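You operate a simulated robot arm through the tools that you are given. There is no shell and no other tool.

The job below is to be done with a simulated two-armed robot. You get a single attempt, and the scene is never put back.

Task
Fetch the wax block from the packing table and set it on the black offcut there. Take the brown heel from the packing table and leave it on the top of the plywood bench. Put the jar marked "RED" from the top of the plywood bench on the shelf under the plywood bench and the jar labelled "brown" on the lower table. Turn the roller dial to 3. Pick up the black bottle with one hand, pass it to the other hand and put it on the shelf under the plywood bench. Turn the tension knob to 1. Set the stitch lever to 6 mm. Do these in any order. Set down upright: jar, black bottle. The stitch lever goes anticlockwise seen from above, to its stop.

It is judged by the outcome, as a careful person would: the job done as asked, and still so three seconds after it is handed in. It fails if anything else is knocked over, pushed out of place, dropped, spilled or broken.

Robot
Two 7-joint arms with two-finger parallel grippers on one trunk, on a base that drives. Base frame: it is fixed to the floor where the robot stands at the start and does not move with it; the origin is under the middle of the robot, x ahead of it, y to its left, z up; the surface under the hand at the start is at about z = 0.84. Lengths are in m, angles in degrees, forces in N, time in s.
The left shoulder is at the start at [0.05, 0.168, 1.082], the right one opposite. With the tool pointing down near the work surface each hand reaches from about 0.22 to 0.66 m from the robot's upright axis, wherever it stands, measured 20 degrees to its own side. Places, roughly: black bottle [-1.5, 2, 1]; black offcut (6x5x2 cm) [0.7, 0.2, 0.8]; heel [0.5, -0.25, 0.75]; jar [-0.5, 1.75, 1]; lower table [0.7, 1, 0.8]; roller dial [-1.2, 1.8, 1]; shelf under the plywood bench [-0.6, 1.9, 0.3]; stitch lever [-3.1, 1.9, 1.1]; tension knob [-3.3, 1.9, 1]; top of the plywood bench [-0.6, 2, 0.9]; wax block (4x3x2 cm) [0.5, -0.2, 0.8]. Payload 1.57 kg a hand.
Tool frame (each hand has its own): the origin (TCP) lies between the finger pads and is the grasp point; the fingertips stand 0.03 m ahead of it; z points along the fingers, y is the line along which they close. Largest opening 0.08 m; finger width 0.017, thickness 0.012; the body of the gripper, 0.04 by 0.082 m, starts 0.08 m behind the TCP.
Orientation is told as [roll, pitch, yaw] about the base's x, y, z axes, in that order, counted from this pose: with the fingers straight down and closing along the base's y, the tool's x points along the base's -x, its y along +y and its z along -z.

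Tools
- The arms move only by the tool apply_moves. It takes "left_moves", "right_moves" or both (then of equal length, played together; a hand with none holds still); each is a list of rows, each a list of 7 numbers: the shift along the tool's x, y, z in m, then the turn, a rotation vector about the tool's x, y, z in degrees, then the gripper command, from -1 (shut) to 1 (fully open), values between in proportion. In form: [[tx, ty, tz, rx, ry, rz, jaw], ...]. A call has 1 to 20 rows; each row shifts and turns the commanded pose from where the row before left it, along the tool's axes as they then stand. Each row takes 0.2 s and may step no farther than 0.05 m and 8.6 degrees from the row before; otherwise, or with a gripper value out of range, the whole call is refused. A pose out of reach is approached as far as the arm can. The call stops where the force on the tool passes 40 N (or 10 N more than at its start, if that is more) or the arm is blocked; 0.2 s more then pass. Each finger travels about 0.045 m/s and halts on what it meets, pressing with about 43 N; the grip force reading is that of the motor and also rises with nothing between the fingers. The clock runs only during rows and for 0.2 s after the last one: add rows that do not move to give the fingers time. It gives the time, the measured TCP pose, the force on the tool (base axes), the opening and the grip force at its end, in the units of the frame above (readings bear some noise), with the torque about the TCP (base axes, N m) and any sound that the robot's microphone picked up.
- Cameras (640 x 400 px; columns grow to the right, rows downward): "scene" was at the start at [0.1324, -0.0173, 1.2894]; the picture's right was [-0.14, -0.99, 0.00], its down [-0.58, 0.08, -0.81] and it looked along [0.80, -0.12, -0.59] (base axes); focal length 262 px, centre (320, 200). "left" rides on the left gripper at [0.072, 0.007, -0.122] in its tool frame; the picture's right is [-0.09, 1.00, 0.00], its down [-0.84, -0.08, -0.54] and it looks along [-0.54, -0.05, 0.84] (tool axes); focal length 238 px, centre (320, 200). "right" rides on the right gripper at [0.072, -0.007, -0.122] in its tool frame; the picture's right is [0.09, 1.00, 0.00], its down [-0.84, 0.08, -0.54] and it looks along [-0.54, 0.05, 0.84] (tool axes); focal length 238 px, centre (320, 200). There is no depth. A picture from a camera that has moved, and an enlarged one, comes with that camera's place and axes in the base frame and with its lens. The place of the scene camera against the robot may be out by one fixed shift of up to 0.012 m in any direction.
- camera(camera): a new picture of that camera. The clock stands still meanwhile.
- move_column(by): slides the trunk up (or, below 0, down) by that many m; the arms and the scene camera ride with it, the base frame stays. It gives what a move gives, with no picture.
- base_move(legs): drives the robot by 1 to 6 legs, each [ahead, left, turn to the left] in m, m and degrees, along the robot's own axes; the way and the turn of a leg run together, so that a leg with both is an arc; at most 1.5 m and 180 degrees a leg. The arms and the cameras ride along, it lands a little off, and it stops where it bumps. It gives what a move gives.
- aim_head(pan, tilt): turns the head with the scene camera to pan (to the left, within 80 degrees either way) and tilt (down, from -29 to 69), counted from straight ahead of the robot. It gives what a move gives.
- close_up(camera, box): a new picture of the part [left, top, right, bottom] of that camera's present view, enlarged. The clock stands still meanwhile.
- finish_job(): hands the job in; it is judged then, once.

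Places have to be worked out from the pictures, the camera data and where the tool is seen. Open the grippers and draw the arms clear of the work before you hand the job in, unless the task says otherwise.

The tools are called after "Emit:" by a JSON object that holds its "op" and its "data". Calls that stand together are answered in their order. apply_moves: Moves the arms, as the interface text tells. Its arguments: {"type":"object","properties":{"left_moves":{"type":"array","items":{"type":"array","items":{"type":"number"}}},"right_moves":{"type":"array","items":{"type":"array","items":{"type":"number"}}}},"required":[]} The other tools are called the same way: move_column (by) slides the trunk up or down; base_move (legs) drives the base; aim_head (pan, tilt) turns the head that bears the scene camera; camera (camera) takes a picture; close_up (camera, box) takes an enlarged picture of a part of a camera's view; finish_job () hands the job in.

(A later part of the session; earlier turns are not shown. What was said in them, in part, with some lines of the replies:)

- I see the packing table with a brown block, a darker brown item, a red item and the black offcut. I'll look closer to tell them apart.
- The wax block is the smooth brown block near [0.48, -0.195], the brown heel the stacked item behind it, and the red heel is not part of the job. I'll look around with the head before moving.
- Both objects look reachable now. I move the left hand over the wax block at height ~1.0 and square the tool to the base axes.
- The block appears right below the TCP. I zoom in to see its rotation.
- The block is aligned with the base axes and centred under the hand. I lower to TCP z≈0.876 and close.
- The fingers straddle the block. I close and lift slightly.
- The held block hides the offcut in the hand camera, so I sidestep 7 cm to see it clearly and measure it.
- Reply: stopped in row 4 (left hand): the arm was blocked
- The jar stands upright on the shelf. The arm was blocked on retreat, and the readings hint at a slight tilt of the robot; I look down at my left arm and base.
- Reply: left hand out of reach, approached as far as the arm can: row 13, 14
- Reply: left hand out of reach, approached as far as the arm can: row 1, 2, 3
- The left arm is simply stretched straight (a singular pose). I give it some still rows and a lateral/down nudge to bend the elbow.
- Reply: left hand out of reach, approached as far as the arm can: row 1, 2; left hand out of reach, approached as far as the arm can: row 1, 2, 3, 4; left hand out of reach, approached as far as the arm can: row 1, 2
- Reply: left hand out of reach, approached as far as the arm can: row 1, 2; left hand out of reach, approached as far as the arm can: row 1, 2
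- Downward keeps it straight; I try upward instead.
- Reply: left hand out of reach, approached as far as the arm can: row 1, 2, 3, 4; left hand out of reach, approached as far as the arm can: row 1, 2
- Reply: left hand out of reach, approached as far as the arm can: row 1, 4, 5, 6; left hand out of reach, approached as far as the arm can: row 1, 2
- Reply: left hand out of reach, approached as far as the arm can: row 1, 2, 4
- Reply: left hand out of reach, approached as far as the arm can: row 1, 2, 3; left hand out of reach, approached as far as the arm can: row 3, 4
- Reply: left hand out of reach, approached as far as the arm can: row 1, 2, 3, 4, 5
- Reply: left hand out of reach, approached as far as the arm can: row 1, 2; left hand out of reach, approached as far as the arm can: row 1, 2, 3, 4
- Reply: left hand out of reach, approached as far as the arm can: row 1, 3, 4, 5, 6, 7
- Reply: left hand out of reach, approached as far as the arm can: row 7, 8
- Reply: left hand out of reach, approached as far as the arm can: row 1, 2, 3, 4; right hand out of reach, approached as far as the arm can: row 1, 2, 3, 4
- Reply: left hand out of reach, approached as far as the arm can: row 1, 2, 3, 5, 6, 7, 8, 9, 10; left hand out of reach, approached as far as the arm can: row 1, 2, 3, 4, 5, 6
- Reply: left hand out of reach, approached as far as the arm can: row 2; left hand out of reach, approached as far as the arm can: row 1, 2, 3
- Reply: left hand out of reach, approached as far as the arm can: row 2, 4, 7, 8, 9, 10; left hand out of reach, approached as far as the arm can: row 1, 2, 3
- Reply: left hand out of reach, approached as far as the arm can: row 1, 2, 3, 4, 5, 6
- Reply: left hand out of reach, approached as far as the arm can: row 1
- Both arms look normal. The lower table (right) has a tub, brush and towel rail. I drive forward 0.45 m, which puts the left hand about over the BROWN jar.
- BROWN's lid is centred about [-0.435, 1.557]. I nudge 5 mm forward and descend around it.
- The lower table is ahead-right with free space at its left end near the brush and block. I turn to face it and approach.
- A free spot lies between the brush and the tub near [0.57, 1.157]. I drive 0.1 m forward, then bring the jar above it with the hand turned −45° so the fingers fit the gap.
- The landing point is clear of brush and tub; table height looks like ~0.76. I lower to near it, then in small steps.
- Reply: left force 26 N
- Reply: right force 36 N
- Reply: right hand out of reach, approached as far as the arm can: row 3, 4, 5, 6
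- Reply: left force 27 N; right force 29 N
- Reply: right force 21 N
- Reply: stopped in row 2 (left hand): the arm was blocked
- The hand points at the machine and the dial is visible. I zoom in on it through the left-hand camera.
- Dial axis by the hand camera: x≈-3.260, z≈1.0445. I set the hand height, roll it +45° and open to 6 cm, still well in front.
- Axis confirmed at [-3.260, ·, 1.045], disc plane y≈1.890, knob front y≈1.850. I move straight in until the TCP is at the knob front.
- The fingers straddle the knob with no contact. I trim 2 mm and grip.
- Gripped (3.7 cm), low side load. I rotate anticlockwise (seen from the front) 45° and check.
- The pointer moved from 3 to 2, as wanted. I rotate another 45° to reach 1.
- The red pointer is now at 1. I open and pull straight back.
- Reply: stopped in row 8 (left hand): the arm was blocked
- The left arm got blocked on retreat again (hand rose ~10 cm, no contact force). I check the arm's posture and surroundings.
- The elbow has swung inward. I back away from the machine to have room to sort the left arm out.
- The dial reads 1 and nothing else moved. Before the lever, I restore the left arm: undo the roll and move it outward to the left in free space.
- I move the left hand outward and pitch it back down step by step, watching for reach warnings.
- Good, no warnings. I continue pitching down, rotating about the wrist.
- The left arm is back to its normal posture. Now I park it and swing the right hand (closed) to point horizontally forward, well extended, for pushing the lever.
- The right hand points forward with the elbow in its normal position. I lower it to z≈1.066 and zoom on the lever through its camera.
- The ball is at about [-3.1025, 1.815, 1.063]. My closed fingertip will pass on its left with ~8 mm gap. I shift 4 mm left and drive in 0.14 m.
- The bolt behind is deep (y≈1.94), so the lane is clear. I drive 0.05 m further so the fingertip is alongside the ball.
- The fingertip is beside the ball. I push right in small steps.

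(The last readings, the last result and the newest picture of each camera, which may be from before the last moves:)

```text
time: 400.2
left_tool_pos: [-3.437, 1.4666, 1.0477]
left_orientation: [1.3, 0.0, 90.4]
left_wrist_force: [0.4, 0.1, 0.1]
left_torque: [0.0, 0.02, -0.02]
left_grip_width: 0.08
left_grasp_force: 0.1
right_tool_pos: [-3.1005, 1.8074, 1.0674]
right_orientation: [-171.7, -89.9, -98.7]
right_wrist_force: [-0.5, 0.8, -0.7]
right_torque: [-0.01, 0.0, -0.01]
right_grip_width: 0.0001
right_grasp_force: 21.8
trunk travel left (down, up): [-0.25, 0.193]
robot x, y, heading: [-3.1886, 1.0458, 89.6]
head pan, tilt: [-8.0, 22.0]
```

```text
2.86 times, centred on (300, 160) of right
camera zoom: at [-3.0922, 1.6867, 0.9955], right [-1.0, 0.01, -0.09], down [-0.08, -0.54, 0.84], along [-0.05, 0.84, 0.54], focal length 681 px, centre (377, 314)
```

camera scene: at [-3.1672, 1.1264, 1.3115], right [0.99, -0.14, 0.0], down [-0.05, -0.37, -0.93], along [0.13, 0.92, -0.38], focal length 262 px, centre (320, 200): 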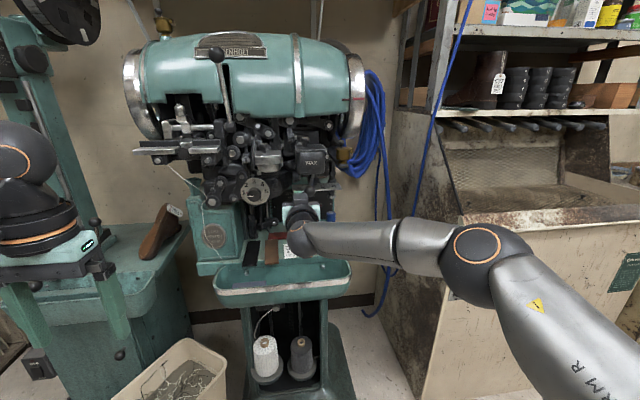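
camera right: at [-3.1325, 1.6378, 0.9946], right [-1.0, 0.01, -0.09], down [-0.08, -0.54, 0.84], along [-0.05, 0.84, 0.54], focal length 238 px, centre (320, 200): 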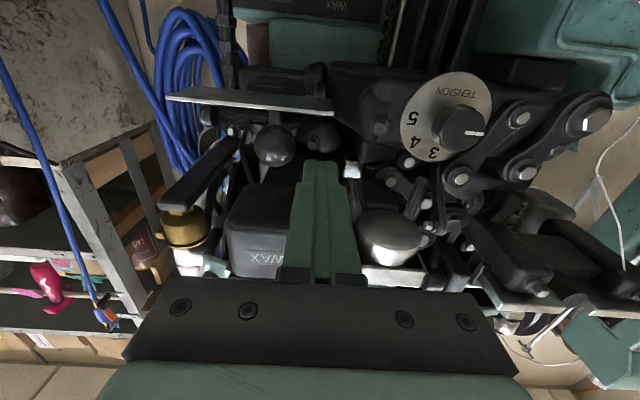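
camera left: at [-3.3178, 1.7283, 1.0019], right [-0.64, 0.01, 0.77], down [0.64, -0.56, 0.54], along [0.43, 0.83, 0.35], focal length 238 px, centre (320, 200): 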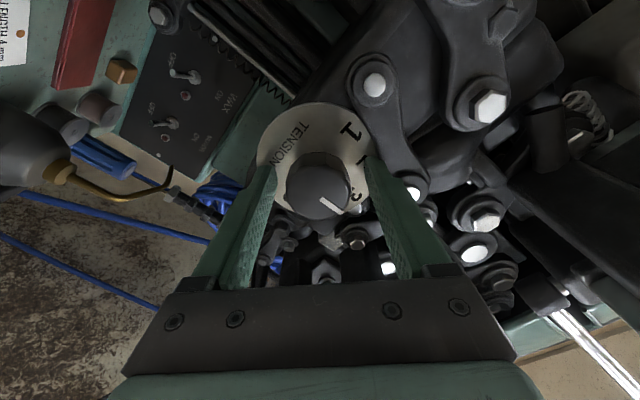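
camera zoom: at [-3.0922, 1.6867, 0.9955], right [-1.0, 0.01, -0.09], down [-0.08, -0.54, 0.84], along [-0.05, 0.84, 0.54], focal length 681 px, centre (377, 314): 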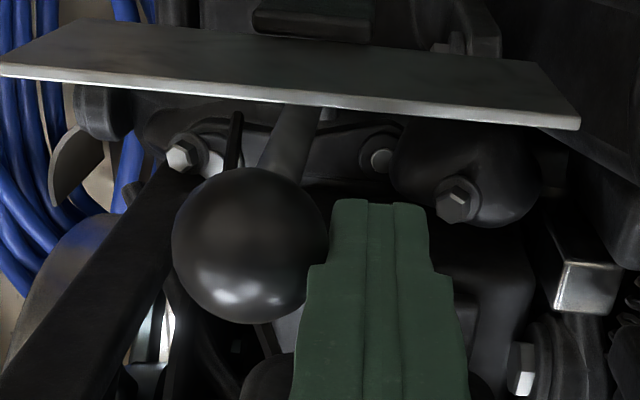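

The lever follows easily (now near 5). I keep pushing right toward the stop.

Emit:
{"op": "apply_moves", "data": {"right_moves": [[0, -0.008, 0, 0, 0, 0, -1], [0, -0.008, 0, 0, 0, 0, -1], [0, 0, 0, 0, 0, 0, -1]]}}

Emit:
{"op": "close_up", "data": {"camera": "scene", "box": [270, 140, 370, 220]}}

Emit:
{"op": "close_up", "data": {"camera": "right", "box": [200, 90, 400, 230]}}

```text
time: 401.1
left_tool_pos: [-3.4386, 1.467, 1.0464]
left_orientation: [1.3, 0.0, 90.4]
left_wrist_force: [-0.5, 0.0, -0.4]
left_torque: [-0.01, 0.01, 0.0]
left_grip_width: 0.0803
left_grasp_force: 0.1
right_tool_pos: [-3.0834, 1.809, 1.0672]
right_orientation: [-165.6, -90.0, -104.7]
right_wrist_force: [-1.1, 0.5, -0.4]
right_torque: [-0.01, 0.04, -0.02]
right_grip_width: 0.0001
right_grasp_force: 21.5
trunk travel left (down, up): [-0.25, 0.193]
robot x, y, heading: [-3.1867, 1.0474, 89.8]
head pan, tilt: [-8.0, 22.0]
```

```text
5.00 times, centred on (320, 180) of scene
camera zoom: at [-3.1671, 1.176, 1.3116], right [0.99, -0.14, 0.0], down [-0.05, -0.37, -0.93], along [0.13, 0.92, -0.37], focal length 1312 px, centre (320, 300)
```

zoom: 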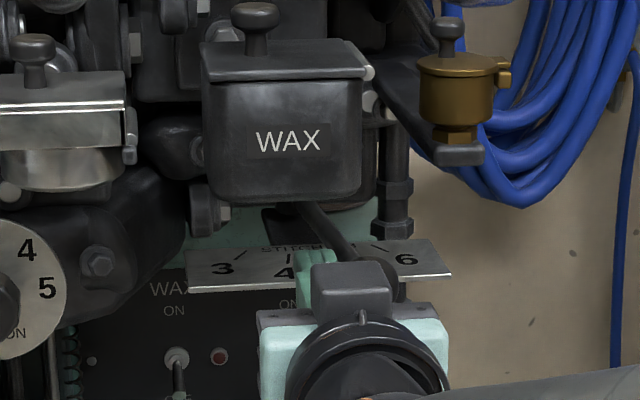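

```text
2.86 times, centred on (300, 160) of right
camera zoom: at [-3.0763, 1.6868, 0.9951], right [-1.0, 0.01, -0.09], down [-0.08, -0.54, 0.84], along [-0.05, 0.84, 0.54], focal length 681 px, centre (377, 314)
```

zoom: 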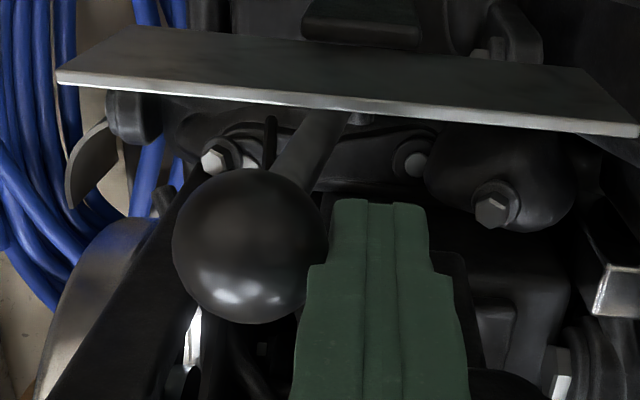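

Emit:
{"op": "apply_moves", "data": {"right_moves": [[0, -0.005, 0, 0, 0, 0, -1], [0, -0.005, 0, 0, 0, 0, -1], [0, 0, 0, 0, 0, 0, -1]]}}

Emit:
{"op": "close_up", "data": {"camera": "scene", "box": [270, 140, 370, 220]}}

```text
time: 401.9
left_tool_pos: [-3.4377, 1.4657, 1.0489]
left_orientation: [1.3, 0.0, 90.3]
left_wrist_force: [-0.5, -0.1, -0.4]
left_torque: [-0.03, 0.0, 0.02]
left_grip_width: 0.0798
left_grasp_force: 0.0
right_tool_pos: [-3.0728, 1.8099, 1.0682]
right_orientation: [-155.2, -89.9, -115.1]
right_wrist_force: [0.3, 0.3, 0.1]
right_torque: [-0.01, 0.01, -0.02]
right_grip_width: 0.0
right_grasp_force: 21.4
trunk travel left (down, up): [-0.25, 0.193]
robot x, y, heading: [-3.1869, 1.051, 89.8]
head pan, tilt: [-8.0, 22.0]
```

```text
5.00 times, centred on (320, 180) of scene
camera zoom: at [-3.1671, 1.176, 1.3116], right [0.99, -0.14, 0.0], down [-0.05, -0.37, -0.93], along [0.13, 0.92, -0.37], focal length 1312 px, centre (320, 300)
```

zoom: 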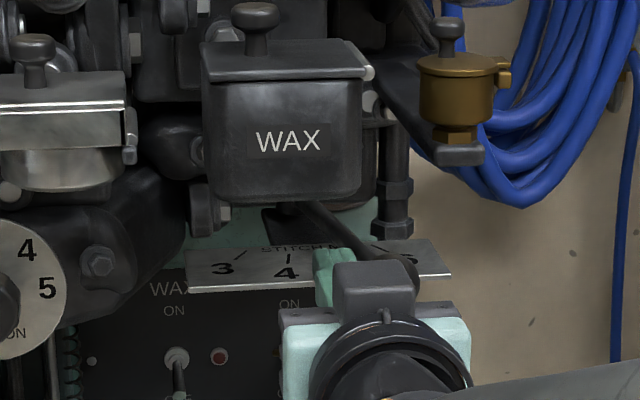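

Emit:
{"op": "apply_moves", "data": {"right_moves": [[0, -0.005, 0, 0, 0, 0, -1], [0, -0.005, 0, 0, 0, 0, -1], [0, 0, 0, 0, 0, 0, -1]]}}

Emit:
{"op": "close_up", "data": {"camera": "scene", "box": [270, 140, 370, 220]}}

Emit:
{"op": "close_up", "data": {"camera": "right", "box": [200, 90, 400, 230]}}

```text
time: 402.6
left_tool_pos: [-3.4381, 1.4658, 1.0483]
left_orientation: [1.2, 0.0, 90.4]
left_wrist_force: [-0.2, 0.5, 0.7]
left_torque: [0.03, 0.02, -0.03]
left_grip_width: 0.0801
left_grasp_force: 0.1
right_tool_pos: [-3.064, 1.8092, 1.068]
right_orientation: [-10.8, -89.7, 100.1]
right_wrist_force: [-0.9, 0.9, 0.0]
right_torque: [-0.01, 0.02, 0.05]
right_grip_width: 0.0001
right_grasp_force: 21.4
trunk travel left (down, up): [-0.25, 0.193]
robot x, y, heading: [-3.1835, 1.0488, 90.2]
head pan, tilt: [-8.0, 22.0]
```

```text
5.00 times, centred on (320, 180) of scene
camera zoom: at [-3.1672, 1.1761, 1.3116], right [0.99, -0.14, 0.0], down [-0.05, -0.37, -0.93], along [0.13, 0.92, -0.37], focal length 1312 px, centre (320, 300)
```

zoom: 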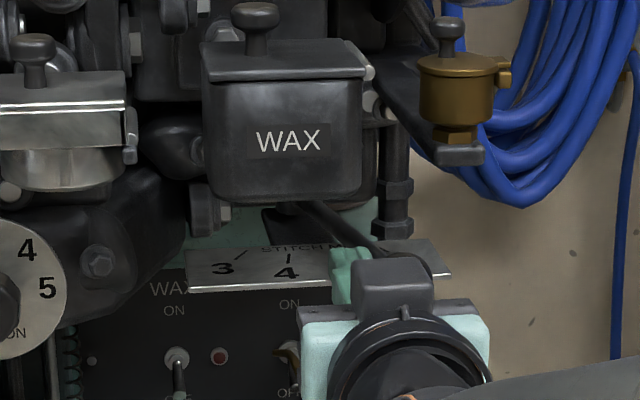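

```text
2.86 times, centred on (300, 160) of right
camera zoom: at [-3.0582, 1.6863, 0.9961], right [-1.0, 0.01, -0.09], down [-0.08, -0.54, 0.84], along [-0.04, 0.84, 0.54], focal length 681 px, centre (377, 314)
```

zoom: 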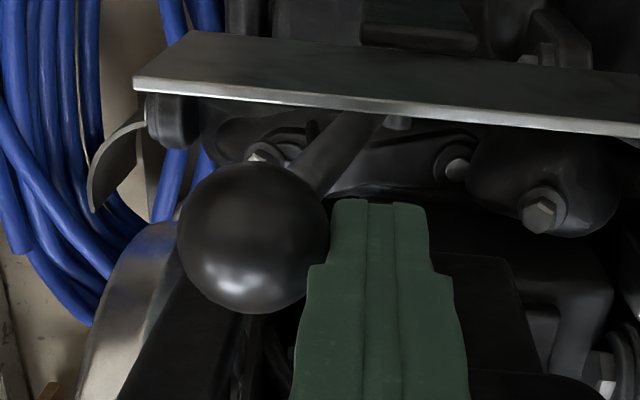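

Emit:
{"op": "apply_moves", "data": {"right_moves": [[0, -0.005, 0, 0, 0, 0, -1], [0, -0.005, 0, 0, 0, 0, -1], [0, 0, 0, 0, 0, 0, -1]]}}

Emit:
{"op": "close_up", "data": {"camera": "scene", "box": [270, 140, 370, 220]}}

Emit:
{"op": "close_up", "data": {"camera": "right", "box": [200, 90, 400, 230]}}

```text
time: 403.4
left_tool_pos: [-3.4381, 1.4672, 1.048]
left_orientation: [1.4, 0.0, 90.4]
left_wrist_force: [0.0, -0.1, 0.2]
left_torque: [0.0, 0.02, 0.03]
left_grip_width: 0.0801
left_grasp_force: 0.0
right_tool_pos: [-3.0602, 1.8081, 1.068]
right_orientation: [-8.2, -89.6, 97.5]
right_wrist_force: [-0.3, -0.6, 0.7]
right_torque: [0.02, 0.02, 0.05]
right_grip_width: 0.0
right_grasp_force: 20.9
right hand out of reach, approached as far as the arm can: row 1
trunk travel left (down, up): [-0.25, 0.193]
robot x, y, heading: [-3.1902, 1.0516, 89.8]
head pan, tilt: [-8.0, 22.0]
```

```text
5.00 times, centred on (320, 180) of scene
camera zoom: at [-3.1671, 1.176, 1.3116], right [0.99, -0.14, 0.0], down [-0.05, -0.37, -0.93], along [0.13, 0.92, -0.37], focal length 1312 px, centre (320, 300)
```

zoom: 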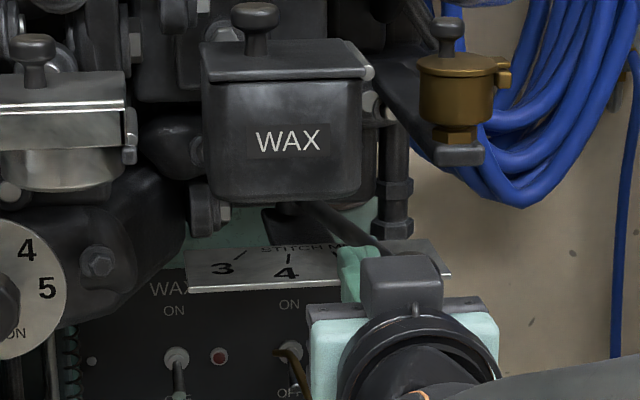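

```text
2.86 times, centred on (300, 160) of right
camera zoom: at [-3.0539, 1.6857, 0.9972], right [-1.0, 0.01, -0.09], down [-0.09, -0.53, 0.84], along [-0.04, 0.85, 0.53], focal length 681 px, centre (377, 314)
```

zoom: 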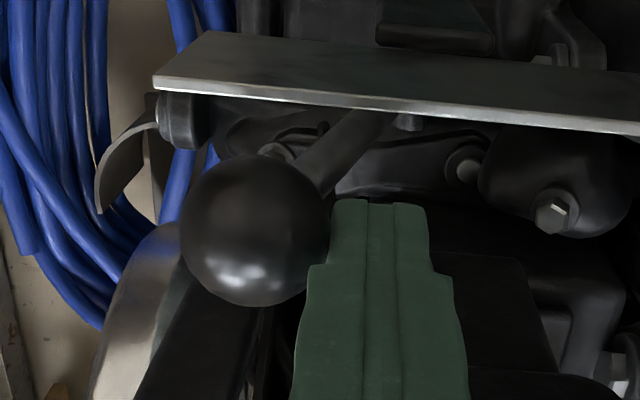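

The arm reached a joint limit before the lever's stop. I draw the finger back left, shift the base right 0.08 m, and resume pushing from a better posture.

Emit:
{"op": "apply_moves", "data": {"right_moves": [[0, 0.03, 0, 0, 0, 0, -1], [0, 0.03, 0, 0, 0, 0, -1], [0, 0.03, 0, 0, 0, 0, -1], [0, 0, 0, 0, 0, 0, -1]]}}

Emit:
{"op": "base_move", "data": {"legs": [[0, -0.075, 0]]}}

Emit:
{"op": "close_up", "data": {"camera": "right", "box": [200, 90, 400, 230]}}

Emit:
{"op": "close_up", "data": {"camera": "scene", "box": [240, 140, 360, 220]}}

```text
time: 404.4
left_tool_pos: [-3.437, 1.4677, 1.0485]
left_orientation: [1.2, 0.0, 90.4]
left_wrist_force: [-1.1, 0.8, 0.2]
left_torque: [0.01, 0.0, -0.03]
left_grip_width: 0.0802
left_grasp_force: 0.1
right_tool_pos: [-3.1479, 1.809, 1.0688]
right_orientation: [160.0, -90.0, -70.2]
right_wrist_force: [0.6, 0.0, 0.5]
right_torque: [-0.01, -0.02, 0.02]
right_grip_width: 0.0
right_grasp_force: 21.7
trunk travel left (down, up): [-0.25, 0.193]
robot x, y, heading: [-3.1852, 1.0523, 90.0]
head pan, tilt: [-8.0, 22.0]
```

```text
time: 405.8
left_tool_pos: [-3.363, 1.4669, 1.0491]
left_orientation: [1.4, 0.0, 90.4]
left_wrist_force: [-0.5, 0.3, -1.1]
left_torque: [-0.02, 0.0, -0.02]
left_grip_width: 0.0801
left_grasp_force: 0.1
right_tool_pos: [-3.0751, 1.8088, 1.0689]
right_orientation: [171.5, -89.9, -81.8]
right_wrist_force: [0.7, -0.7, 0.8]
right_torque: [-0.05, -0.02, 0.01]
right_grip_width: 0.0
right_grasp_force: 20.8
trunk travel left (down, up): [-0.25, 0.193]
robot x, y, heading: [-3.1108, 1.0474, 89.7]
head pan, tilt: [-8.0, 22.0]
```

```text
2.86 times, centred on (300, 160) of right
camera zoom: at [-3.068, 1.6867, 0.996], right [-1.0, 0.01, -0.09], down [-0.08, -0.54, 0.84], along [-0.05, 0.84, 0.54], focal length 681 px, centre (377, 314)
```

zoom: 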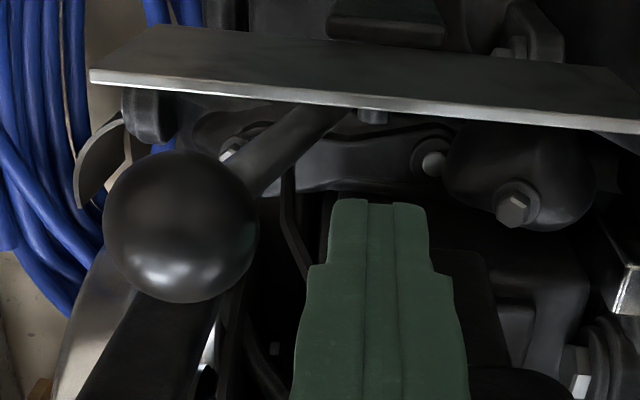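

```text
5.00 times, centred on (300, 180) of scene
camera zoom: at [-3.0928, 1.1759, 1.3116], right [0.99, -0.14, 0.0], down [-0.05, -0.37, -0.93], along [0.13, 0.92, -0.37], focal length 1312 px, centre (420, 300)
```

zoom: 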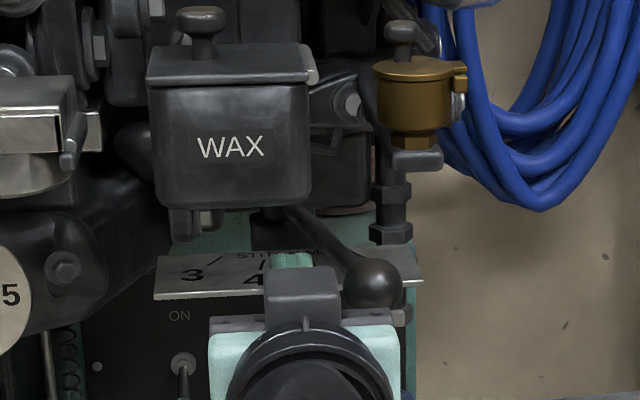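

The lever now points close to 6. I keep pushing right gently until a stop is felt.

Emit:
{"op": "apply_moves", "data": {"right_moves": [[0, -0.007, 0, 0, 0, 0, -1], [0, -0.007, 0, 0, 0, 0, -1], [0, -0.005, 0, 0, 0, 0, -1], [0, 0, 0, 0, 0, 0, -1]]}}

Emit:
{"op": "close_up", "data": {"camera": "scene", "box": [240, 140, 360, 220]}}

Emit:
{"op": "close_up", "data": {"camera": "right", "box": [200, 90, 400, 230]}}

```text
time: 406.8
left_tool_pos: [-3.3641, 1.4657, 1.0483]
left_orientation: [1.3, -0.1, 90.3]
left_wrist_force: [0.2, -0.3, 0.2]
left_torque: [0.02, 0.01, 0.01]
left_grip_width: 0.0801
left_grasp_force: 0.1
right_tool_pos: [-3.056, 1.8081, 1.0688]
right_orientation: [179.0, -90.0, -89.3]
right_wrist_force: [-0.4, 0.4, 0.0]
right_torque: [0.01, 0.02, -0.01]
right_grip_width: 0.0001
right_grasp_force: 21.2
trunk travel left (down, up): [-0.25, 0.193]
robot x, y, heading: [-3.1133, 1.0489, 89.9]
head pan, tilt: [-8.0, 22.0]
```

```text
5.00 times, centred on (300, 180) of scene
camera zoom: at [-3.0931, 1.1759, 1.3116], right [0.99, -0.14, 0.0], down [-0.05, -0.37, -0.93], along [0.13, 0.92, -0.37], focal length 1312 px, centre (420, 300)
```

zoom: 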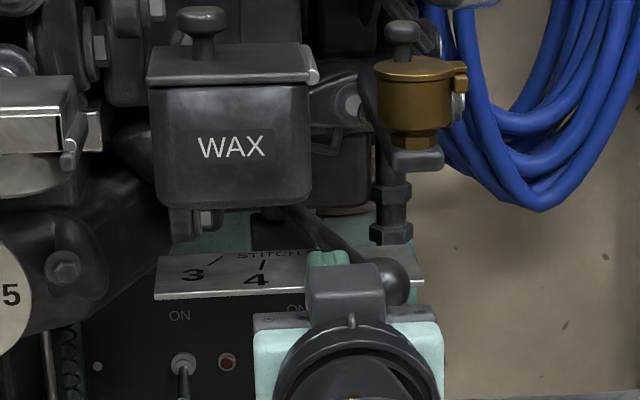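

```text
2.86 times, centred on (300, 160) of right
camera zoom: at [-3.0491, 1.6868, 0.9964], right [-1.0, 0.01, -0.09], down [-0.08, -0.54, 0.84], along [-0.05, 0.84, 0.54], focal length 681 px, centre (377, 314)
```

zoom: 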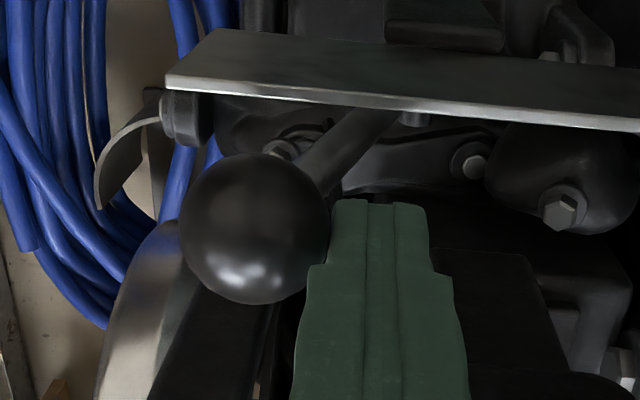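

Emit:
{"op": "apply_moves", "data": {"right_moves": [[0, -0.005, 0, 0, 0, 0, -1], [0, -0.005, 0, 0, 0, 0, -1], [0, 0, 0, 0, 0, 0, -1]]}}

Emit:
{"op": "close_up", "data": {"camera": "scene", "box": [240, 140, 360, 220]}}

```text
time: 407.6
left_tool_pos: [-3.3639, 1.4655, 1.0475]
left_orientation: [1.3, 0.1, 90.4]
left_wrist_force: [0.6, -1.4, -0.1]
left_torque: [0.03, 0.02, 0.05]
left_grip_width: 0.0801
left_grasp_force: 0.0
right_tool_pos: [-3.0456, 1.8091, 1.0678]
right_orientation: [-167.7, -90.0, -102.6]
right_wrist_force: [0.4, 0.6, 0.7]
right_torque: [0.0, 0.0, -0.03]
right_grip_width: 0.0001
right_grasp_force: 21.5
trunk travel left (down, up): [-0.25, 0.193]
robot x, y, heading: [-3.1146, 1.0477, 90.0]
head pan, tilt: [-8.0, 22.0]
```

```text
5.00 times, centred on (300, 180) of scene
camera zoom: at [-3.0931, 1.1759, 1.3116], right [0.99, -0.14, 0.0], down [-0.05, -0.37, -0.93], along [0.13, 0.92, -0.37], focal length 1312 px, centre (420, 300)
```

zoom: 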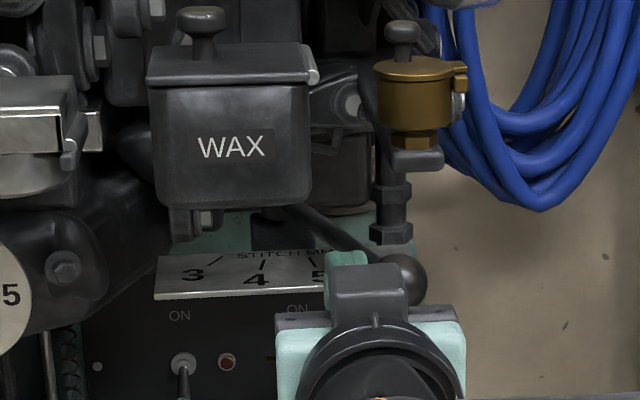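

By geometry the lever reads about 5.6; no stop yet. I continue.

Emit:
{"op": "apply_moves", "data": {"right_moves": [[0, -0.004, 0, 0, 0, 0, -1], [0, -0.004, 0, 0, 0, 0, -1], [0, 0, 0, 0, 0, 0, -1]]}}

Emit:
{"op": "close_up", "data": {"camera": "right", "box": [200, 90, 400, 230]}}

```text
time: 408.4
left_tool_pos: [-3.3639, 1.4666, 1.0483]
left_orientation: [1.3, 0.0, 90.4]
left_wrist_force: [0.2, -0.6, -0.2]
left_torque: [-0.02, 0.0, -0.02]
left_grip_width: 0.0801
left_grasp_force: 0.0
right_tool_pos: [-3.0375, 1.8099, 1.0677]
right_orientation: [-168.5, -89.9, -101.7]
right_wrist_force: [0.5, -0.6, 0.0]
right_torque: [-0.01, 0.01, 0.0]
right_grip_width: 0.0001
right_grasp_force: 21.0
trunk travel left (down, up): [-0.25, 0.193]
robot x, y, heading: [-3.1117, 1.05, 89.8]
head pan, tilt: [-8.0, 22.0]
```

```text
2.86 times, centred on (300, 160) of right
camera zoom: at [-3.0312, 1.6866, 0.9963], right [-1.0, 0.01, -0.09], down [-0.08, -0.54, 0.84], along [-0.05, 0.84, 0.54], focal length 681 px, centre (377, 314)
```

zoom: 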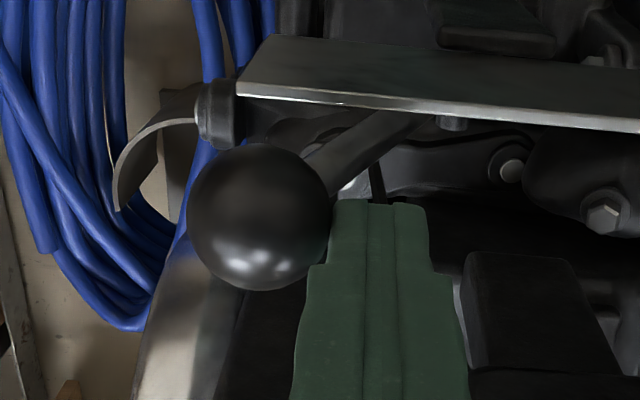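

Emit:
{"op": "apply_moves", "data": {"right_moves": [[0, -0.004, 0.006, 0, 0, 0, -1], [0, -0.004, 0.006, 0, 0, 0, -1], [0, 0, 0, 0, 0, 0, -1]]}}

Emit:
{"op": "close_up", "data": {"camera": "scene", "box": [240, 140, 360, 220]}}

Emit:
{"op": "close_up", "data": {"camera": "right", "box": [200, 90, 400, 230]}}

```text
time: 409.2
left_tool_pos: [-3.3632, 1.4656, 1.0476]
left_orientation: [1.3, 0.0, 90.4]
left_wrist_force: [-0.8, 0.1, 0.3]
left_torque: [0.0, 0.01, 0.03]
left_grip_width: 0.0804
left_grasp_force: 0.0
right_tool_pos: [-3.0315, 1.8198, 1.0696]
right_orientation: [-157.1, -90.0, -113.3]
right_wrist_force: [-0.4, -0.4, -0.1]
right_torque: [0.03, -0.01, 0.0]
right_grip_width: 0.0001
right_grasp_force: 21.3
trunk travel left (down, up): [-0.25, 0.193]
robot x, y, heading: [-3.1122, 1.0468, 90.0]
head pan, tilt: [-8.0, 22.0]
```

```text
5.00 times, centred on (300, 180) of scene
camera zoom: at [-3.0931, 1.1759, 1.3116], right [0.99, -0.14, 0.0], down [-0.05, -0.37, -0.93], along [0.13, 0.92, -0.37], focal length 1312 px, centre (420, 300)
```

zoom: 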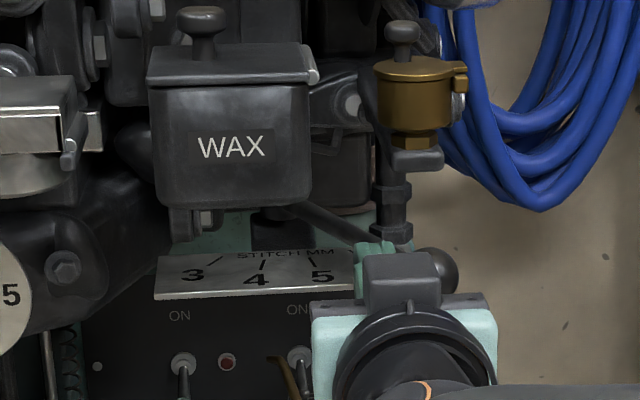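

```text
2.86 times, centred on (300, 160) of right
camera zoom: at [-3.0231, 1.6985, 0.9962], right [-1.0, 0.01, -0.09], down [-0.08, -0.54, 0.84], along [-0.05, 0.84, 0.54], focal length 681 px, centre (377, 314)
```

zoom: 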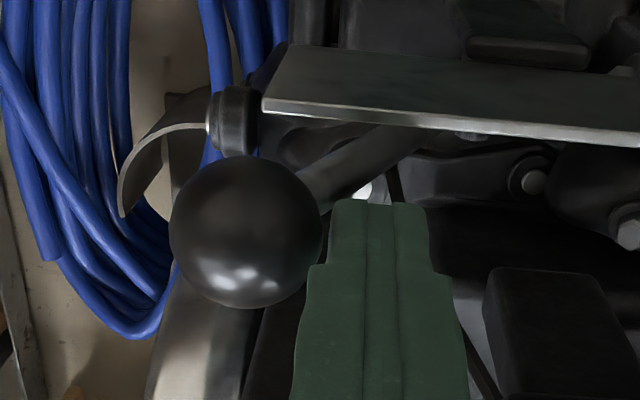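

The ball is at [-3.000, 1.833]; still no resistance. I continue gently.

Emit:
{"op": "apply_moves", "data": {"right_moves": [[0, -0.004, 0.003, 0, 0, 0, -1], [0, -0.004, 0.003, 0, 0, 0, -1], [0, 0, 0, 0, 0, 0, -1]]}}

Emit:
{"op": "close_up", "data": {"camera": "right", "box": [200, 90, 400, 230]}}

```text
time: 410.0
left_tool_pos: [-3.3638, 1.4663, 1.0471]
left_orientation: [1.3, 0.0, 90.4]
left_wrist_force: [0.3, -0.9, 0.1]
left_torque: [-0.01, 0.02, 0.0]
left_grip_width: 0.0799
left_grasp_force: 0.0
right_tool_pos: [-3.023, 1.827, 1.0681]
right_orientation: [-172.8, -90.0, -97.5]
right_wrist_force: [0.0, 0.3, -0.7]
right_torque: [-0.02, 0.0, 0.02]
right_grip_width: 0.0
right_grasp_force: 21.4
trunk travel left (down, up): [-0.25, 0.193]
robot x, y, heading: [-3.1097, 1.0452, 89.6]
head pan, tilt: [-8.0, 22.0]
```

```text
2.86 times, centred on (300, 160) of right
camera zoom: at [-3.0151, 1.7044, 0.9961], right [-1.0, 0.0, -0.09], down [-0.08, -0.54, 0.84], along [-0.05, 0.84, 0.54], focal length 681 px, centre (377, 314)
```

zoom: 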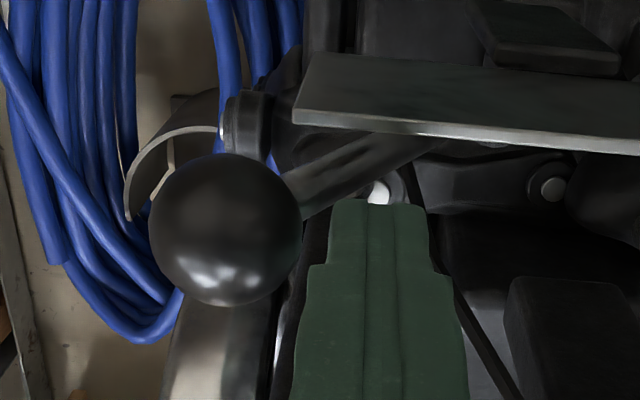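

Emit:
{"op": "apply_moves", "data": {"right_moves": [[0, -0.004, 0.002, 0, 0, 0, -1], [0, -0.004, 0.002, 0, 0, 0, -1], [0, 0, 0, 0, 0, 0, -1]]}}

Emit:
{"op": "close_up", "data": {"camera": "right", "box": [200, 90, 400, 230]}}

Emit:
{"op": "close_up", "data": {"camera": "scene", "box": [240, 140, 360, 220]}}

```text
time: 410.8
left_tool_pos: [-3.3648, 1.4652, 1.0482]
left_orientation: [1.2, -0.1, 90.5]
left_wrist_force: [0.3, 0.0, 0.0]
left_torque: [0.01, 0.0, -0.01]
left_grip_width: 0.0802
left_grasp_force: 0.0
right_tool_pos: [-3.0198, 1.8284, 1.0686]
right_orientation: [-60.5, -89.8, 150.7]
right_wrist_force: [-13.1, -12.5, -1.3]
right_torque: [-0.1, 0.07, 0.29]
right_grip_width: 0.0
right_grasp_force: 21.0
trunk travel left (down, up): [-0.25, 0.193]
robot x, y, heading: [-3.1142, 1.048, 90.0]
head pan, tilt: [-8.0, 22.0]
```

```text
2.86 times, centred on (300, 160) of right
camera zoom: at [-3.0115, 1.706, 0.9961], right [-1.0, 0.0, -0.09], down [-0.08, -0.54, 0.84], along [-0.05, 0.84, 0.54], focal length 681 px, centre (377, 314)
```

zoom: 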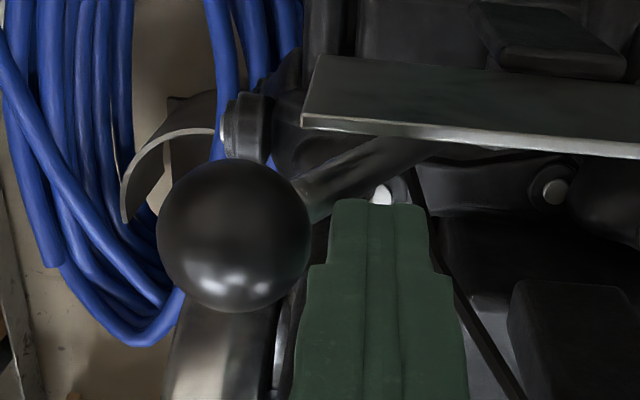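

```text
5.00 times, centred on (300, 180) of scene
camera zoom: at [-3.0949, 1.1744, 1.3118], right [0.99, -0.14, 0.0], down [-0.05, -0.37, -0.93], along [0.13, 0.92, -0.37], focal length 1312 px, centre (420, 300)
```

zoom: 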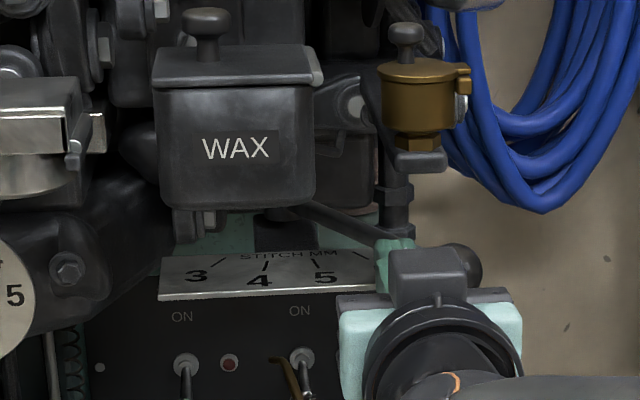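

Resistance appeared (13 N) and the ball stopped moving: that's the stop. I press a touch more to confirm.

Emit:
{"op": "apply_moves", "data": {"right_moves": [[0, -0.004, 0, 0, 0, 0, -1], [0, 0, 0, 0, 0, 0, -1]]}}

Emit:
{"op": "close_up", "data": {"camera": "right", "box": [200, 90, 400, 230]}}

```text
time: 411.4
left_tool_pos: [-3.3654, 1.4657, 1.0473]
left_orientation: [1.1, -0.1, 90.3]
left_wrist_force: [-0.6, -0.3, -0.8]
left_torque: [-0.01, 0.01, -0.02]
left_grip_width: 0.0801
left_grasp_force: 0.0
right_tool_pos: [-3.0198, 1.8283, 1.0687]
right_orientation: [-66.3, -89.6, 156.8]
right_wrist_force: [-22.4, -9.2, -1.1]
right_torque: [-0.06, 0.13, 0.56]
right_grip_width: 0.0001
right_grasp_force: 21.0
trunk travel left (down, up): [-0.25, 0.193]
robot x, y, heading: [-3.1149, 1.0456, 90.0]
head pan, tilt: [-8.0, 22.0]
```

```text
2.86 times, centred on (300, 160) of right
camera zoom: at [-3.0104, 1.706, 0.9963], right [-1.0, -0.01, -0.1], down [-0.08, -0.54, 0.84], along [-0.06, 0.84, 0.54], focal length 681 px, centre (377, 314)
```

zoom: 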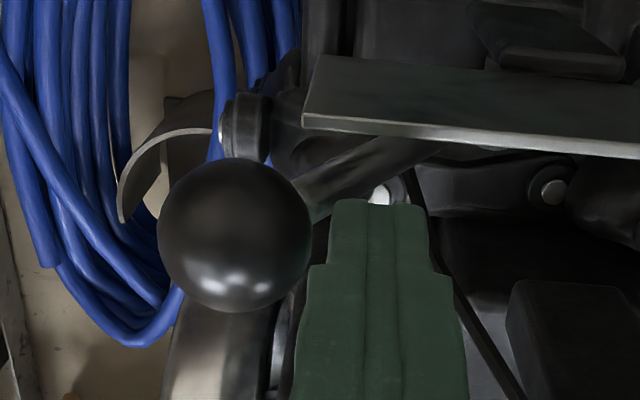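

Confirmed: at the stop. I release sideways to the left and back the base out.

Emit:
{"op": "apply_moves", "data": {"right_moves": [[0, 0.01, 0, 0, 0, 0, -1], [0, 0.02, 0, 0, 0, 0, -1], [0, 0.02, 0, 0, 0, 0, -1], [0, 0, 0, 0, 0, 0, -1]]}}

Emit:
{"op": "base_move", "data": {"legs": [[-0.3, 0, 0]]}}

Emit:
{"op": "aim_head", "data": {"pan": 0, "tilt": 22}}

Emit:
{"op": "camera", "data": {"camera": "scene"}}

Emit:
{"op": "close_up", "data": {"camera": "scene", "box": [260, 120, 380, 200]}}

```text
time: 412.4
left_tool_pos: [-3.3627, 1.4665, 1.0484]
left_orientation: [1.3, 0.0, 90.5]
left_wrist_force: [0.1, -0.7, -0.2]
left_torque: [0.0, -0.01, -0.01]
left_grip_width: 0.08
left_grasp_force: 0.0
right_tool_pos: [-3.0594, 1.8314, 1.069]
right_orientation: [177.6, -89.9, -88.1]
right_wrist_force: [-0.9, 0.3, -0.1]
right_torque: [-0.02, 0.01, 0.0]
right_grip_width: 0.0001
right_grasp_force: 21.4
trunk travel left (down, up): [-0.25, 0.193]
robot x, y, heading: [-3.1109, 1.0497, 89.9]
head pan, tilt: [-8.0, 22.0]
```

```text
time: 414.4
left_tool_pos: [-3.3645, 1.1677, 1.0482]
left_orientation: [1.3, 0.0, 90.4]
left_wrist_force: [0.7, -0.2, -0.6]
left_torque: [0.02, 0.02, -0.02]
left_grip_width: 0.0802
left_grasp_force: 0.2
right_tool_pos: [-3.0595, 1.5308, 1.0694]
right_orientation: [-175.1, -89.9, -95.2]
right_wrist_force: [0.6, -0.2, -0.3]
right_torque: [-0.02, -0.02, 0.0]
right_grip_width: 0.0001
right_grasp_force: 20.9
trunk travel left (down, up): [-0.25, 0.193]
robot x, y, heading: [-3.1125, 0.7499, 90.0]
head pan, tilt: [-8.0, 22.0]
```

```text
time: 415.1
left_tool_pos: [-3.3641, 1.1677, 1.0476]
left_orientation: [1.3, 0.0, 90.3]
left_wrist_force: [-0.9, 0.1, -0.8]
left_torque: [-0.01, -0.03, 0.01]
left_grip_width: 0.08
left_grasp_force: 0.0
right_tool_pos: [-3.0605, 1.5322, 1.0684]
right_orientation: [-178.8, -89.9, -91.6]
right_wrist_force: [-0.5, 0.5, 0.1]
right_torque: [0.0, -0.02, -0.03]
right_grip_width: 0.0
right_grasp_force: 21.2
trunk travel left (down, up): [-0.25, 0.193]
robot x, y, heading: [-3.1117, 0.7478, 90.0]
head pan, tilt: [0.0, 22.0]
```

```text
taken
camera scene: at [-3.1063, 0.8781, 1.3116], right [1.0, 0.0, 0.0], down [0.0, -0.37, -0.93], along [0.0, 0.93, -0.37], focal length 262 px, centre (320, 200)
```

scene: 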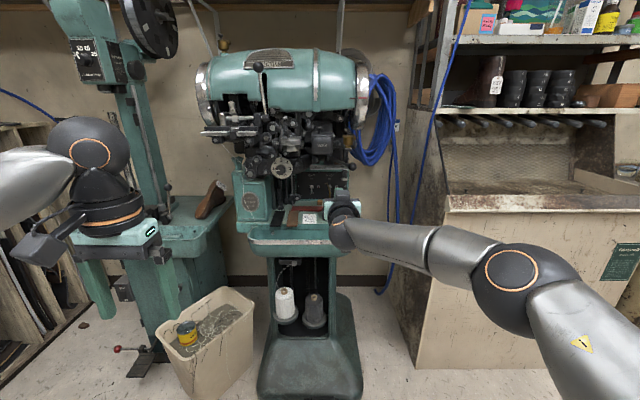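

```text
5.00 times, centred on (320, 160) of scene
camera zoom: at [-3.1063, 0.8781, 1.3116], right [1.0, 0.0, 0.0], down [0.0, -0.37, -0.93], along [0.0, 0.93, -0.37], focal length 1312 px, centre (320, 400)
```

zoom: 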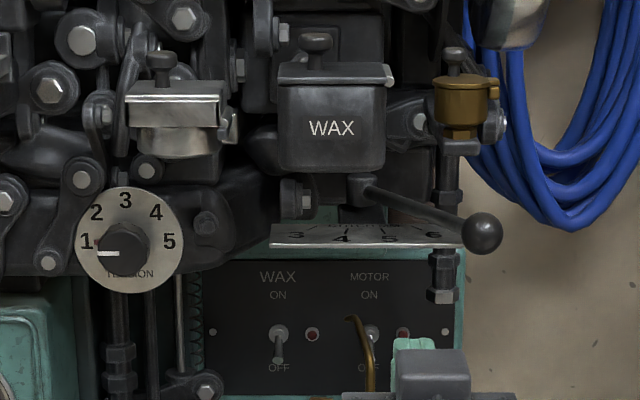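

The lever now lies over 6 and the tension pointer is at 1. I bring the right hand back to pointing down by rotating about its wrist, then raise it.

Emit:
{"op": "apply_moves", "data": {"right_moves": [[0.026, 0, 0, 0, 7.5, 0, -1], [0.026, 0, 0, 0, 7.5, 0, -1], [0.026, 0, 0, 0, 7.5, 0, -1], [0.026, 0, 0, 0, 7.5, 0, -1], [0.026, 0, 0, 0, 7.5, 0, 0], [0.026, 0, 0, 0, 7.5, 0, 1], [0.026, 0, 0, 0, 7.5, 0, 1], [0.026, 0, 0, 0, 7.5, 0, 1], [0.026, 0, 0, 0, 7.5, 0, 1], [0.026, 0, 0, 0, 7.5, 0, 1], [0.026, 0, 0, 0, 7.5, 0, 1], [0.026, 0, 0, 0, 7.5, 0, 1], [0, 0, -0.04, 0, 0, 0, 1], [0, 0, -0.04, 0, 0, 0, 1], [0, 0, -0.04, 0, 0, 0, 1], [0, 0, 0, 0, 0, 0, 1]]}}

Emit:
{"op": "close_up", "data": {"camera": "scene", "box": [300, 140, 370, 190]}}

Emit:
{"op": "camera", "data": {"camera": "scene"}}

```text
time: 418.5
left_tool_pos: [-3.3632, 1.1682, 1.0474]
left_orientation: [1.3, 0.0, 90.4]
left_wrist_force: [-0.8, 0.9, 0.6]
left_torque: [0.03, 0.01, 0.02]
left_grip_width: 0.0799
left_grasp_force: 0.0
right_tool_pos: [-3.061, 1.3429, 0.9761]
right_orientation: [0.0, 0.0, 89.6]
right_wrist_force: [-0.2, 0.8, 0.4]
right_torque: [-0.01, -0.03, -0.01]
right_grip_width: 0.0798
right_grasp_force: 0.0
right hand out of reach, approached as far as the arm can: row 15
trunk travel left (down, up): [-0.25, 0.193]
robot x, y, heading: [-3.1142, 0.747, 89.7]
head pan, tilt: [0.0, 22.0]
```

```text
8.00 times, centred on (335, 165) of scene
camera zoom: at [-3.1063, 0.8781, 1.3116], right [1.0, 0.0, 0.0], down [0.0, -0.37, -0.93], along [0.0, 0.93, -0.37], focal length 2099 px, centre (200, 480)
```

zoom: 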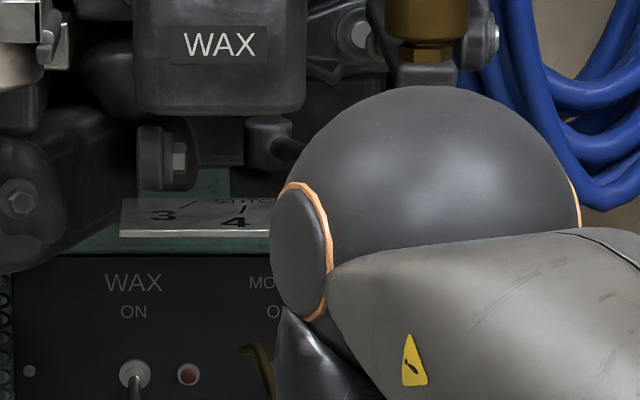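

```text
taken
camera scene: at [-3.1063, 0.8781, 1.3116], right [1.0, 0.0, 0.0], down [0.0, -0.37, -0.93], along [0.0, 0.93, -0.37], focal length 262 px, centre (320, 200)
```

scene: 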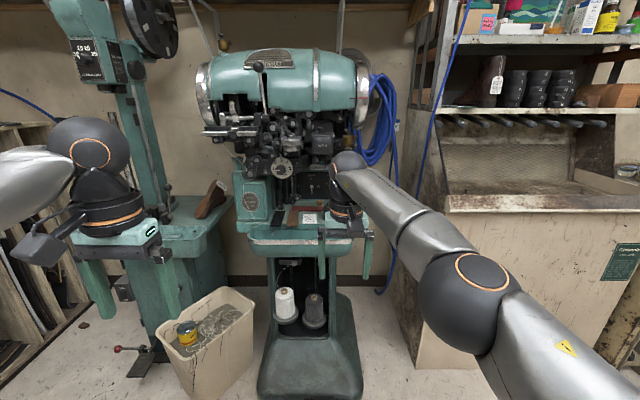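

The right arm is at full stretch; I pull it back and to the right.

Emit:
{"op": "apply_moves", "data": {"right_moves": [[0.02, -0.03, 0.02, 0, 0, 0, 1], [0.03, -0.03, 0, 0, 0, 0, 1], [0.03, -0.03, 0, 0, 0, 0, 1], [0, 0, 0, 0, 0, 0, 1]]}}

Emit:
{"op": "camera", "data": {"camera": "scene"}}

```text
time: 419.5
left_tool_pos: [-3.3642, 1.1677, 1.0477]
left_orientation: [1.4, -0.1, 90.4]
left_wrist_force: [1.0, -0.9, -0.4]
left_torque: [-0.01, 0.02, -0.03]
left_grip_width: 0.0802
left_grasp_force: 0.1
right_tool_pos: [-2.972, 1.2625, 0.956]
right_orientation: [-0.1, 0.0, 89.8]
right_wrist_force: [-0.4, -0.3, -0.5]
right_torque: [0.0, 0.04, 0.02]
right_grip_width: 0.08
right_grasp_force: 0.1
trunk travel left (down, up): [-0.25, 0.193]
robot x, y, heading: [-3.1109, 0.7486, 89.8]
head pan, tilt: [0.0, 22.0]
```

```text
taken
camera scene: at [-3.1067, 0.8781, 1.3116], right [1.0, 0.0, 0.0], down [0.0, -0.37, -0.93], along [0.0, 0.93, -0.37], focal length 262 px, centre (320, 200)
```

scene: 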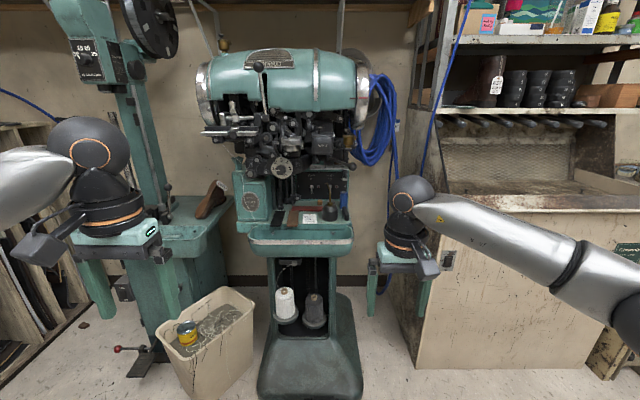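

Right arm is fine. I take a final close look at dial and lever.

Emit:
{"op": "close_up", "data": {"camera": "scene", "box": [310, 145, 370, 185]}}

Emit:
{"op": "close_up", "data": {"camera": "scene", "box": [262, 145, 312, 180]}}

Emit:
{"op": "close_up", "data": {"camera": "scene", "box": [190, 40, 400, 260]}}

```text
10.00 times, centred on (340, 165) of scene
camera zoom: at [-3.1067, 0.8781, 1.3116], right [1.0, 0.0, 0.0], down [0.0, -0.37, -0.93], along [0.0, 0.93, -0.37], focal length 2624 px, centre (120, 550)
```

zoom: 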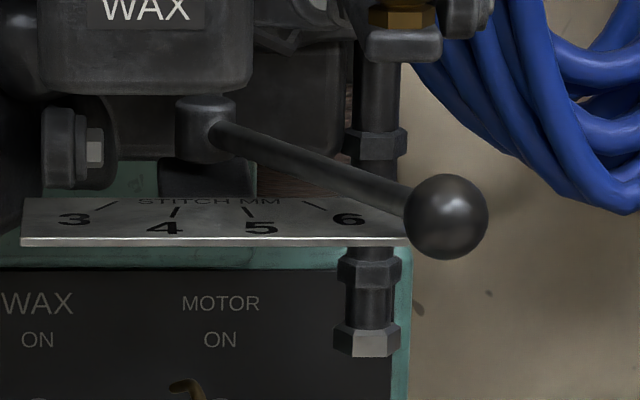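

```text
11.43 times, centred on (287, 162) of scene
camera zoom: at [-3.1067, 0.8781, 1.3116], right [1.0, 0.0, 0.0], down [0.0, -0.37, -0.93], along [0.0, 0.93, -0.37], focal length 2999 px, centre (697, 629)
```

zoom: 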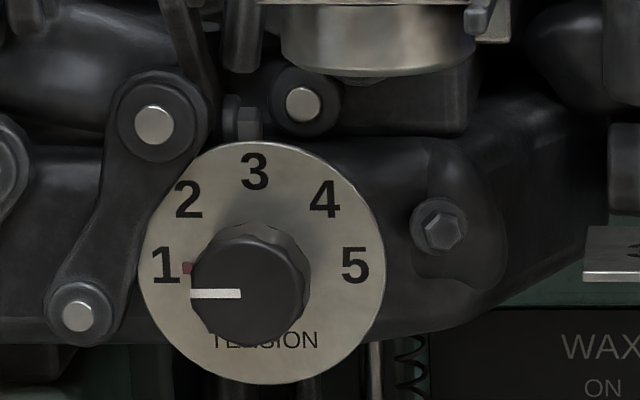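

```text
1.82 times, centred on (295, 150) of scene
camera zoom: at [-3.1067, 0.8781, 1.3116], right [1.0, 0.0, 0.0], down [0.0, -0.37, -0.93], along [0.0, 0.93, -0.37], focal length 477 px, centre (366, 291)
```

zoom: 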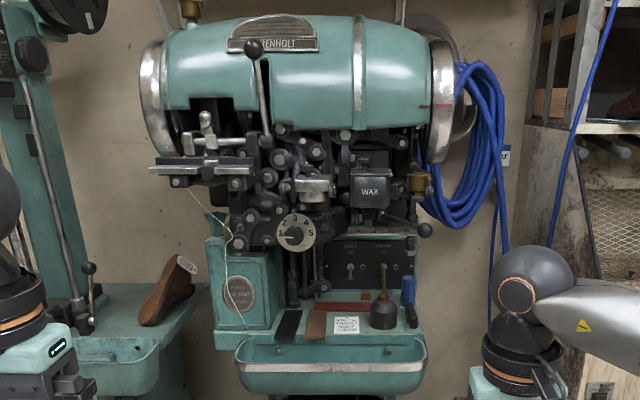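

All settings read as asked: tension at 1, lever on 6 at its stop. I back off a little so both open hands are well clear, and take one last look.

Emit:
{"op": "base_move", "data": {"legs": [[-0.2, 0, 0]]}}

Emit:
{"op": "aim_head", "data": {"pan": -50, "tilt": 15}}

Emit:
{"op": "camera", "data": {"camera": "scene"}}

```text
time: 421.1
left_tool_pos: [-3.3642, 0.9661, 1.0473]
left_orientation: [1.3, 0.0, 90.4]
left_wrist_force: [0.3, 0.3, 0.2]
left_torque: [0.0, -0.02, -0.03]
left_grip_width: 0.0802
left_grasp_force: 0.0
right_tool_pos: [-2.9722, 1.0608, 0.9557]
right_orientation: [0.0, -0.1, 89.7]
right_wrist_force: [-0.3, 0.3, 1.1]
right_torque: [0.04, 0.04, -0.02]
right_grip_width: 0.0799
right_grasp_force: 0.0
trunk travel left (down, up): [-0.25, 0.193]
robot x, y, heading: [-3.1133, 0.5542, 89.9]
head pan, tilt: [0.0, 22.0]
```

```text
time: 422.3
left_tool_pos: [-3.3645, 0.9682, 1.049]
left_orientation: [1.4, 0.1, 90.4]
left_wrist_force: [-0.3, 0.2, -0.1]
left_torque: [0.0, -0.01, 0.0]
left_grip_width: 0.0801
left_grasp_force: 0.1
right_tool_pos: [-2.9715, 1.0621, 0.9552]
right_orientation: [0.0, 0.1, 89.7]
right_wrist_force: [-0.1, -0.3, -0.7]
right_torque: [0.02, 0.0, 0.03]
right_grip_width: 0.0801
right_grasp_force: 0.0
trunk travel left (down, up): [-0.25, 0.193]
robot x, y, heading: [-3.1134, 0.5494, 89.9]
head pan, tilt: [-50.0, 15.0]
```

```text
taken
camera scene: at [-3.0351, 0.645, 1.323], right [0.64, -0.77, 0.0], down [-0.2, -0.17, -0.97], along [0.74, 0.62, -0.26], focal length 262 px, centre (320, 200)
```

scene: 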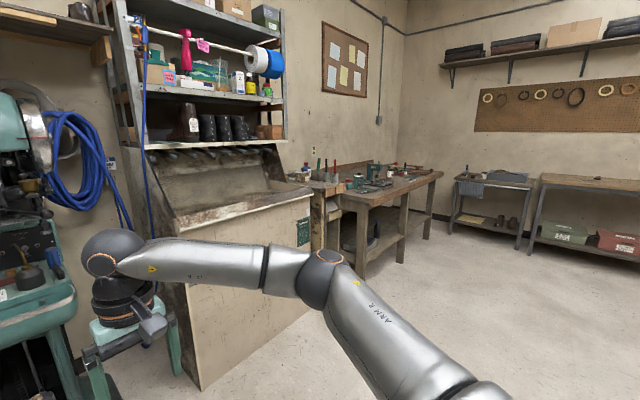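

I zoom across the room to confirm the bench, shelf, lower table and packing table from here.

Emit:
{"op": "close_up", "data": {"camera": "scene", "box": [330, 150, 450, 270]}}

Emit:
{"op": "close_up", "data": {"camera": "scene", "box": [440, 150, 640, 260]}}

```text
3.33 times, centred on (390, 210) of scene
camera zoom: at [-3.0351, 0.645, 1.323], right [0.64, -0.77, 0.0], down [-0.2, -0.17, -0.97], along [0.74, 0.62, -0.26], focal length 875 px, centre (87, 167)
```

zoom: 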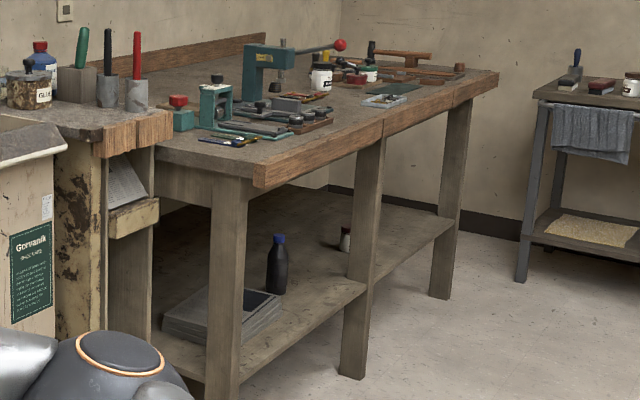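

```text
3.20 times, centred on (540, 205) of scene
camera zoom: at [-3.0351, 0.645, 1.323], right [0.64, -0.77, 0.0], down [-0.2, -0.17, -0.97], along [0.74, 0.62, -0.26], focal length 840 px, centre (-384, 184)
```

zoom: 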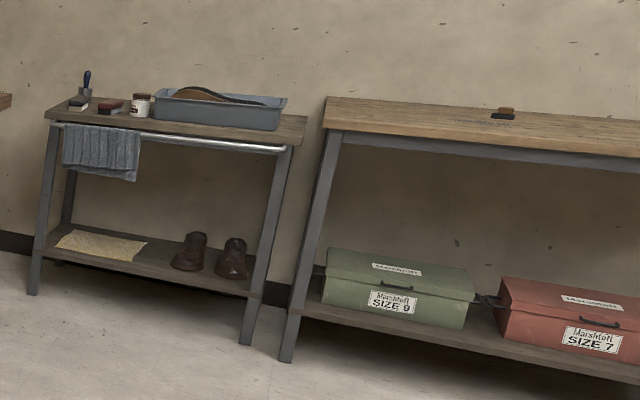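

Everything is where it should be: bottle and RED jar upright on the shelf, the heel on the bench top, the BROWN jar on the lower table, and the wax on the black offcut. The dials and lever are set, the grippers are open and the arms are clear, so I hand the job in.

Emit:
{"op": "finish_job", "data": {}}

```text
The job is handed in.
```

I finished every part of the job and handed it in. The checks below are by camera, and I don't have the verdict.

| Task | State when handed in |
|---|---|
| Wax block | Resting on the black offcut on the packing table |
| Brown heel | On the plywood bench top, near its right end |
| Jar marked "RED" | Upright on the shelf under the plywood bench |
| Jar labelled "brown" | Upright on the lower table, between the brush and the tub |
| Roller dial | At 3, turned clockwise until it reached its stop |
| Black bottle | Upright on the shelf under the plywood bench |
| Tension knob | At 1 |
| Stitch lever | At 6 mm, against its stop |

- **Which jars:** I took the two white "CREAM" jars as the jars meant. There are also small lidded tins marked "RED" and "BROWN" in a tray on the bench, and I left those alone.
- **Bottle handover:** The first pass attempt left too little room between the hands. I set the bottle down on the bench, picked it up again by the cap with the right hand, and passed it to the left hand in the air. The left hand then put it on the shelf.
- **Red knob contact:** While reaching for the bottle, a right finger pressed on the red knob beside the roller with about 36 N. I lifted straight off, and its pointer looked unchanged afterwards.
- **Left arm:** It struck the robot's own base twice while working low under the bench and jammed once when backing away from the stitching machine. I saw nothing else moved or knocked over.

Both grippers are open and the arms are clear of the work.
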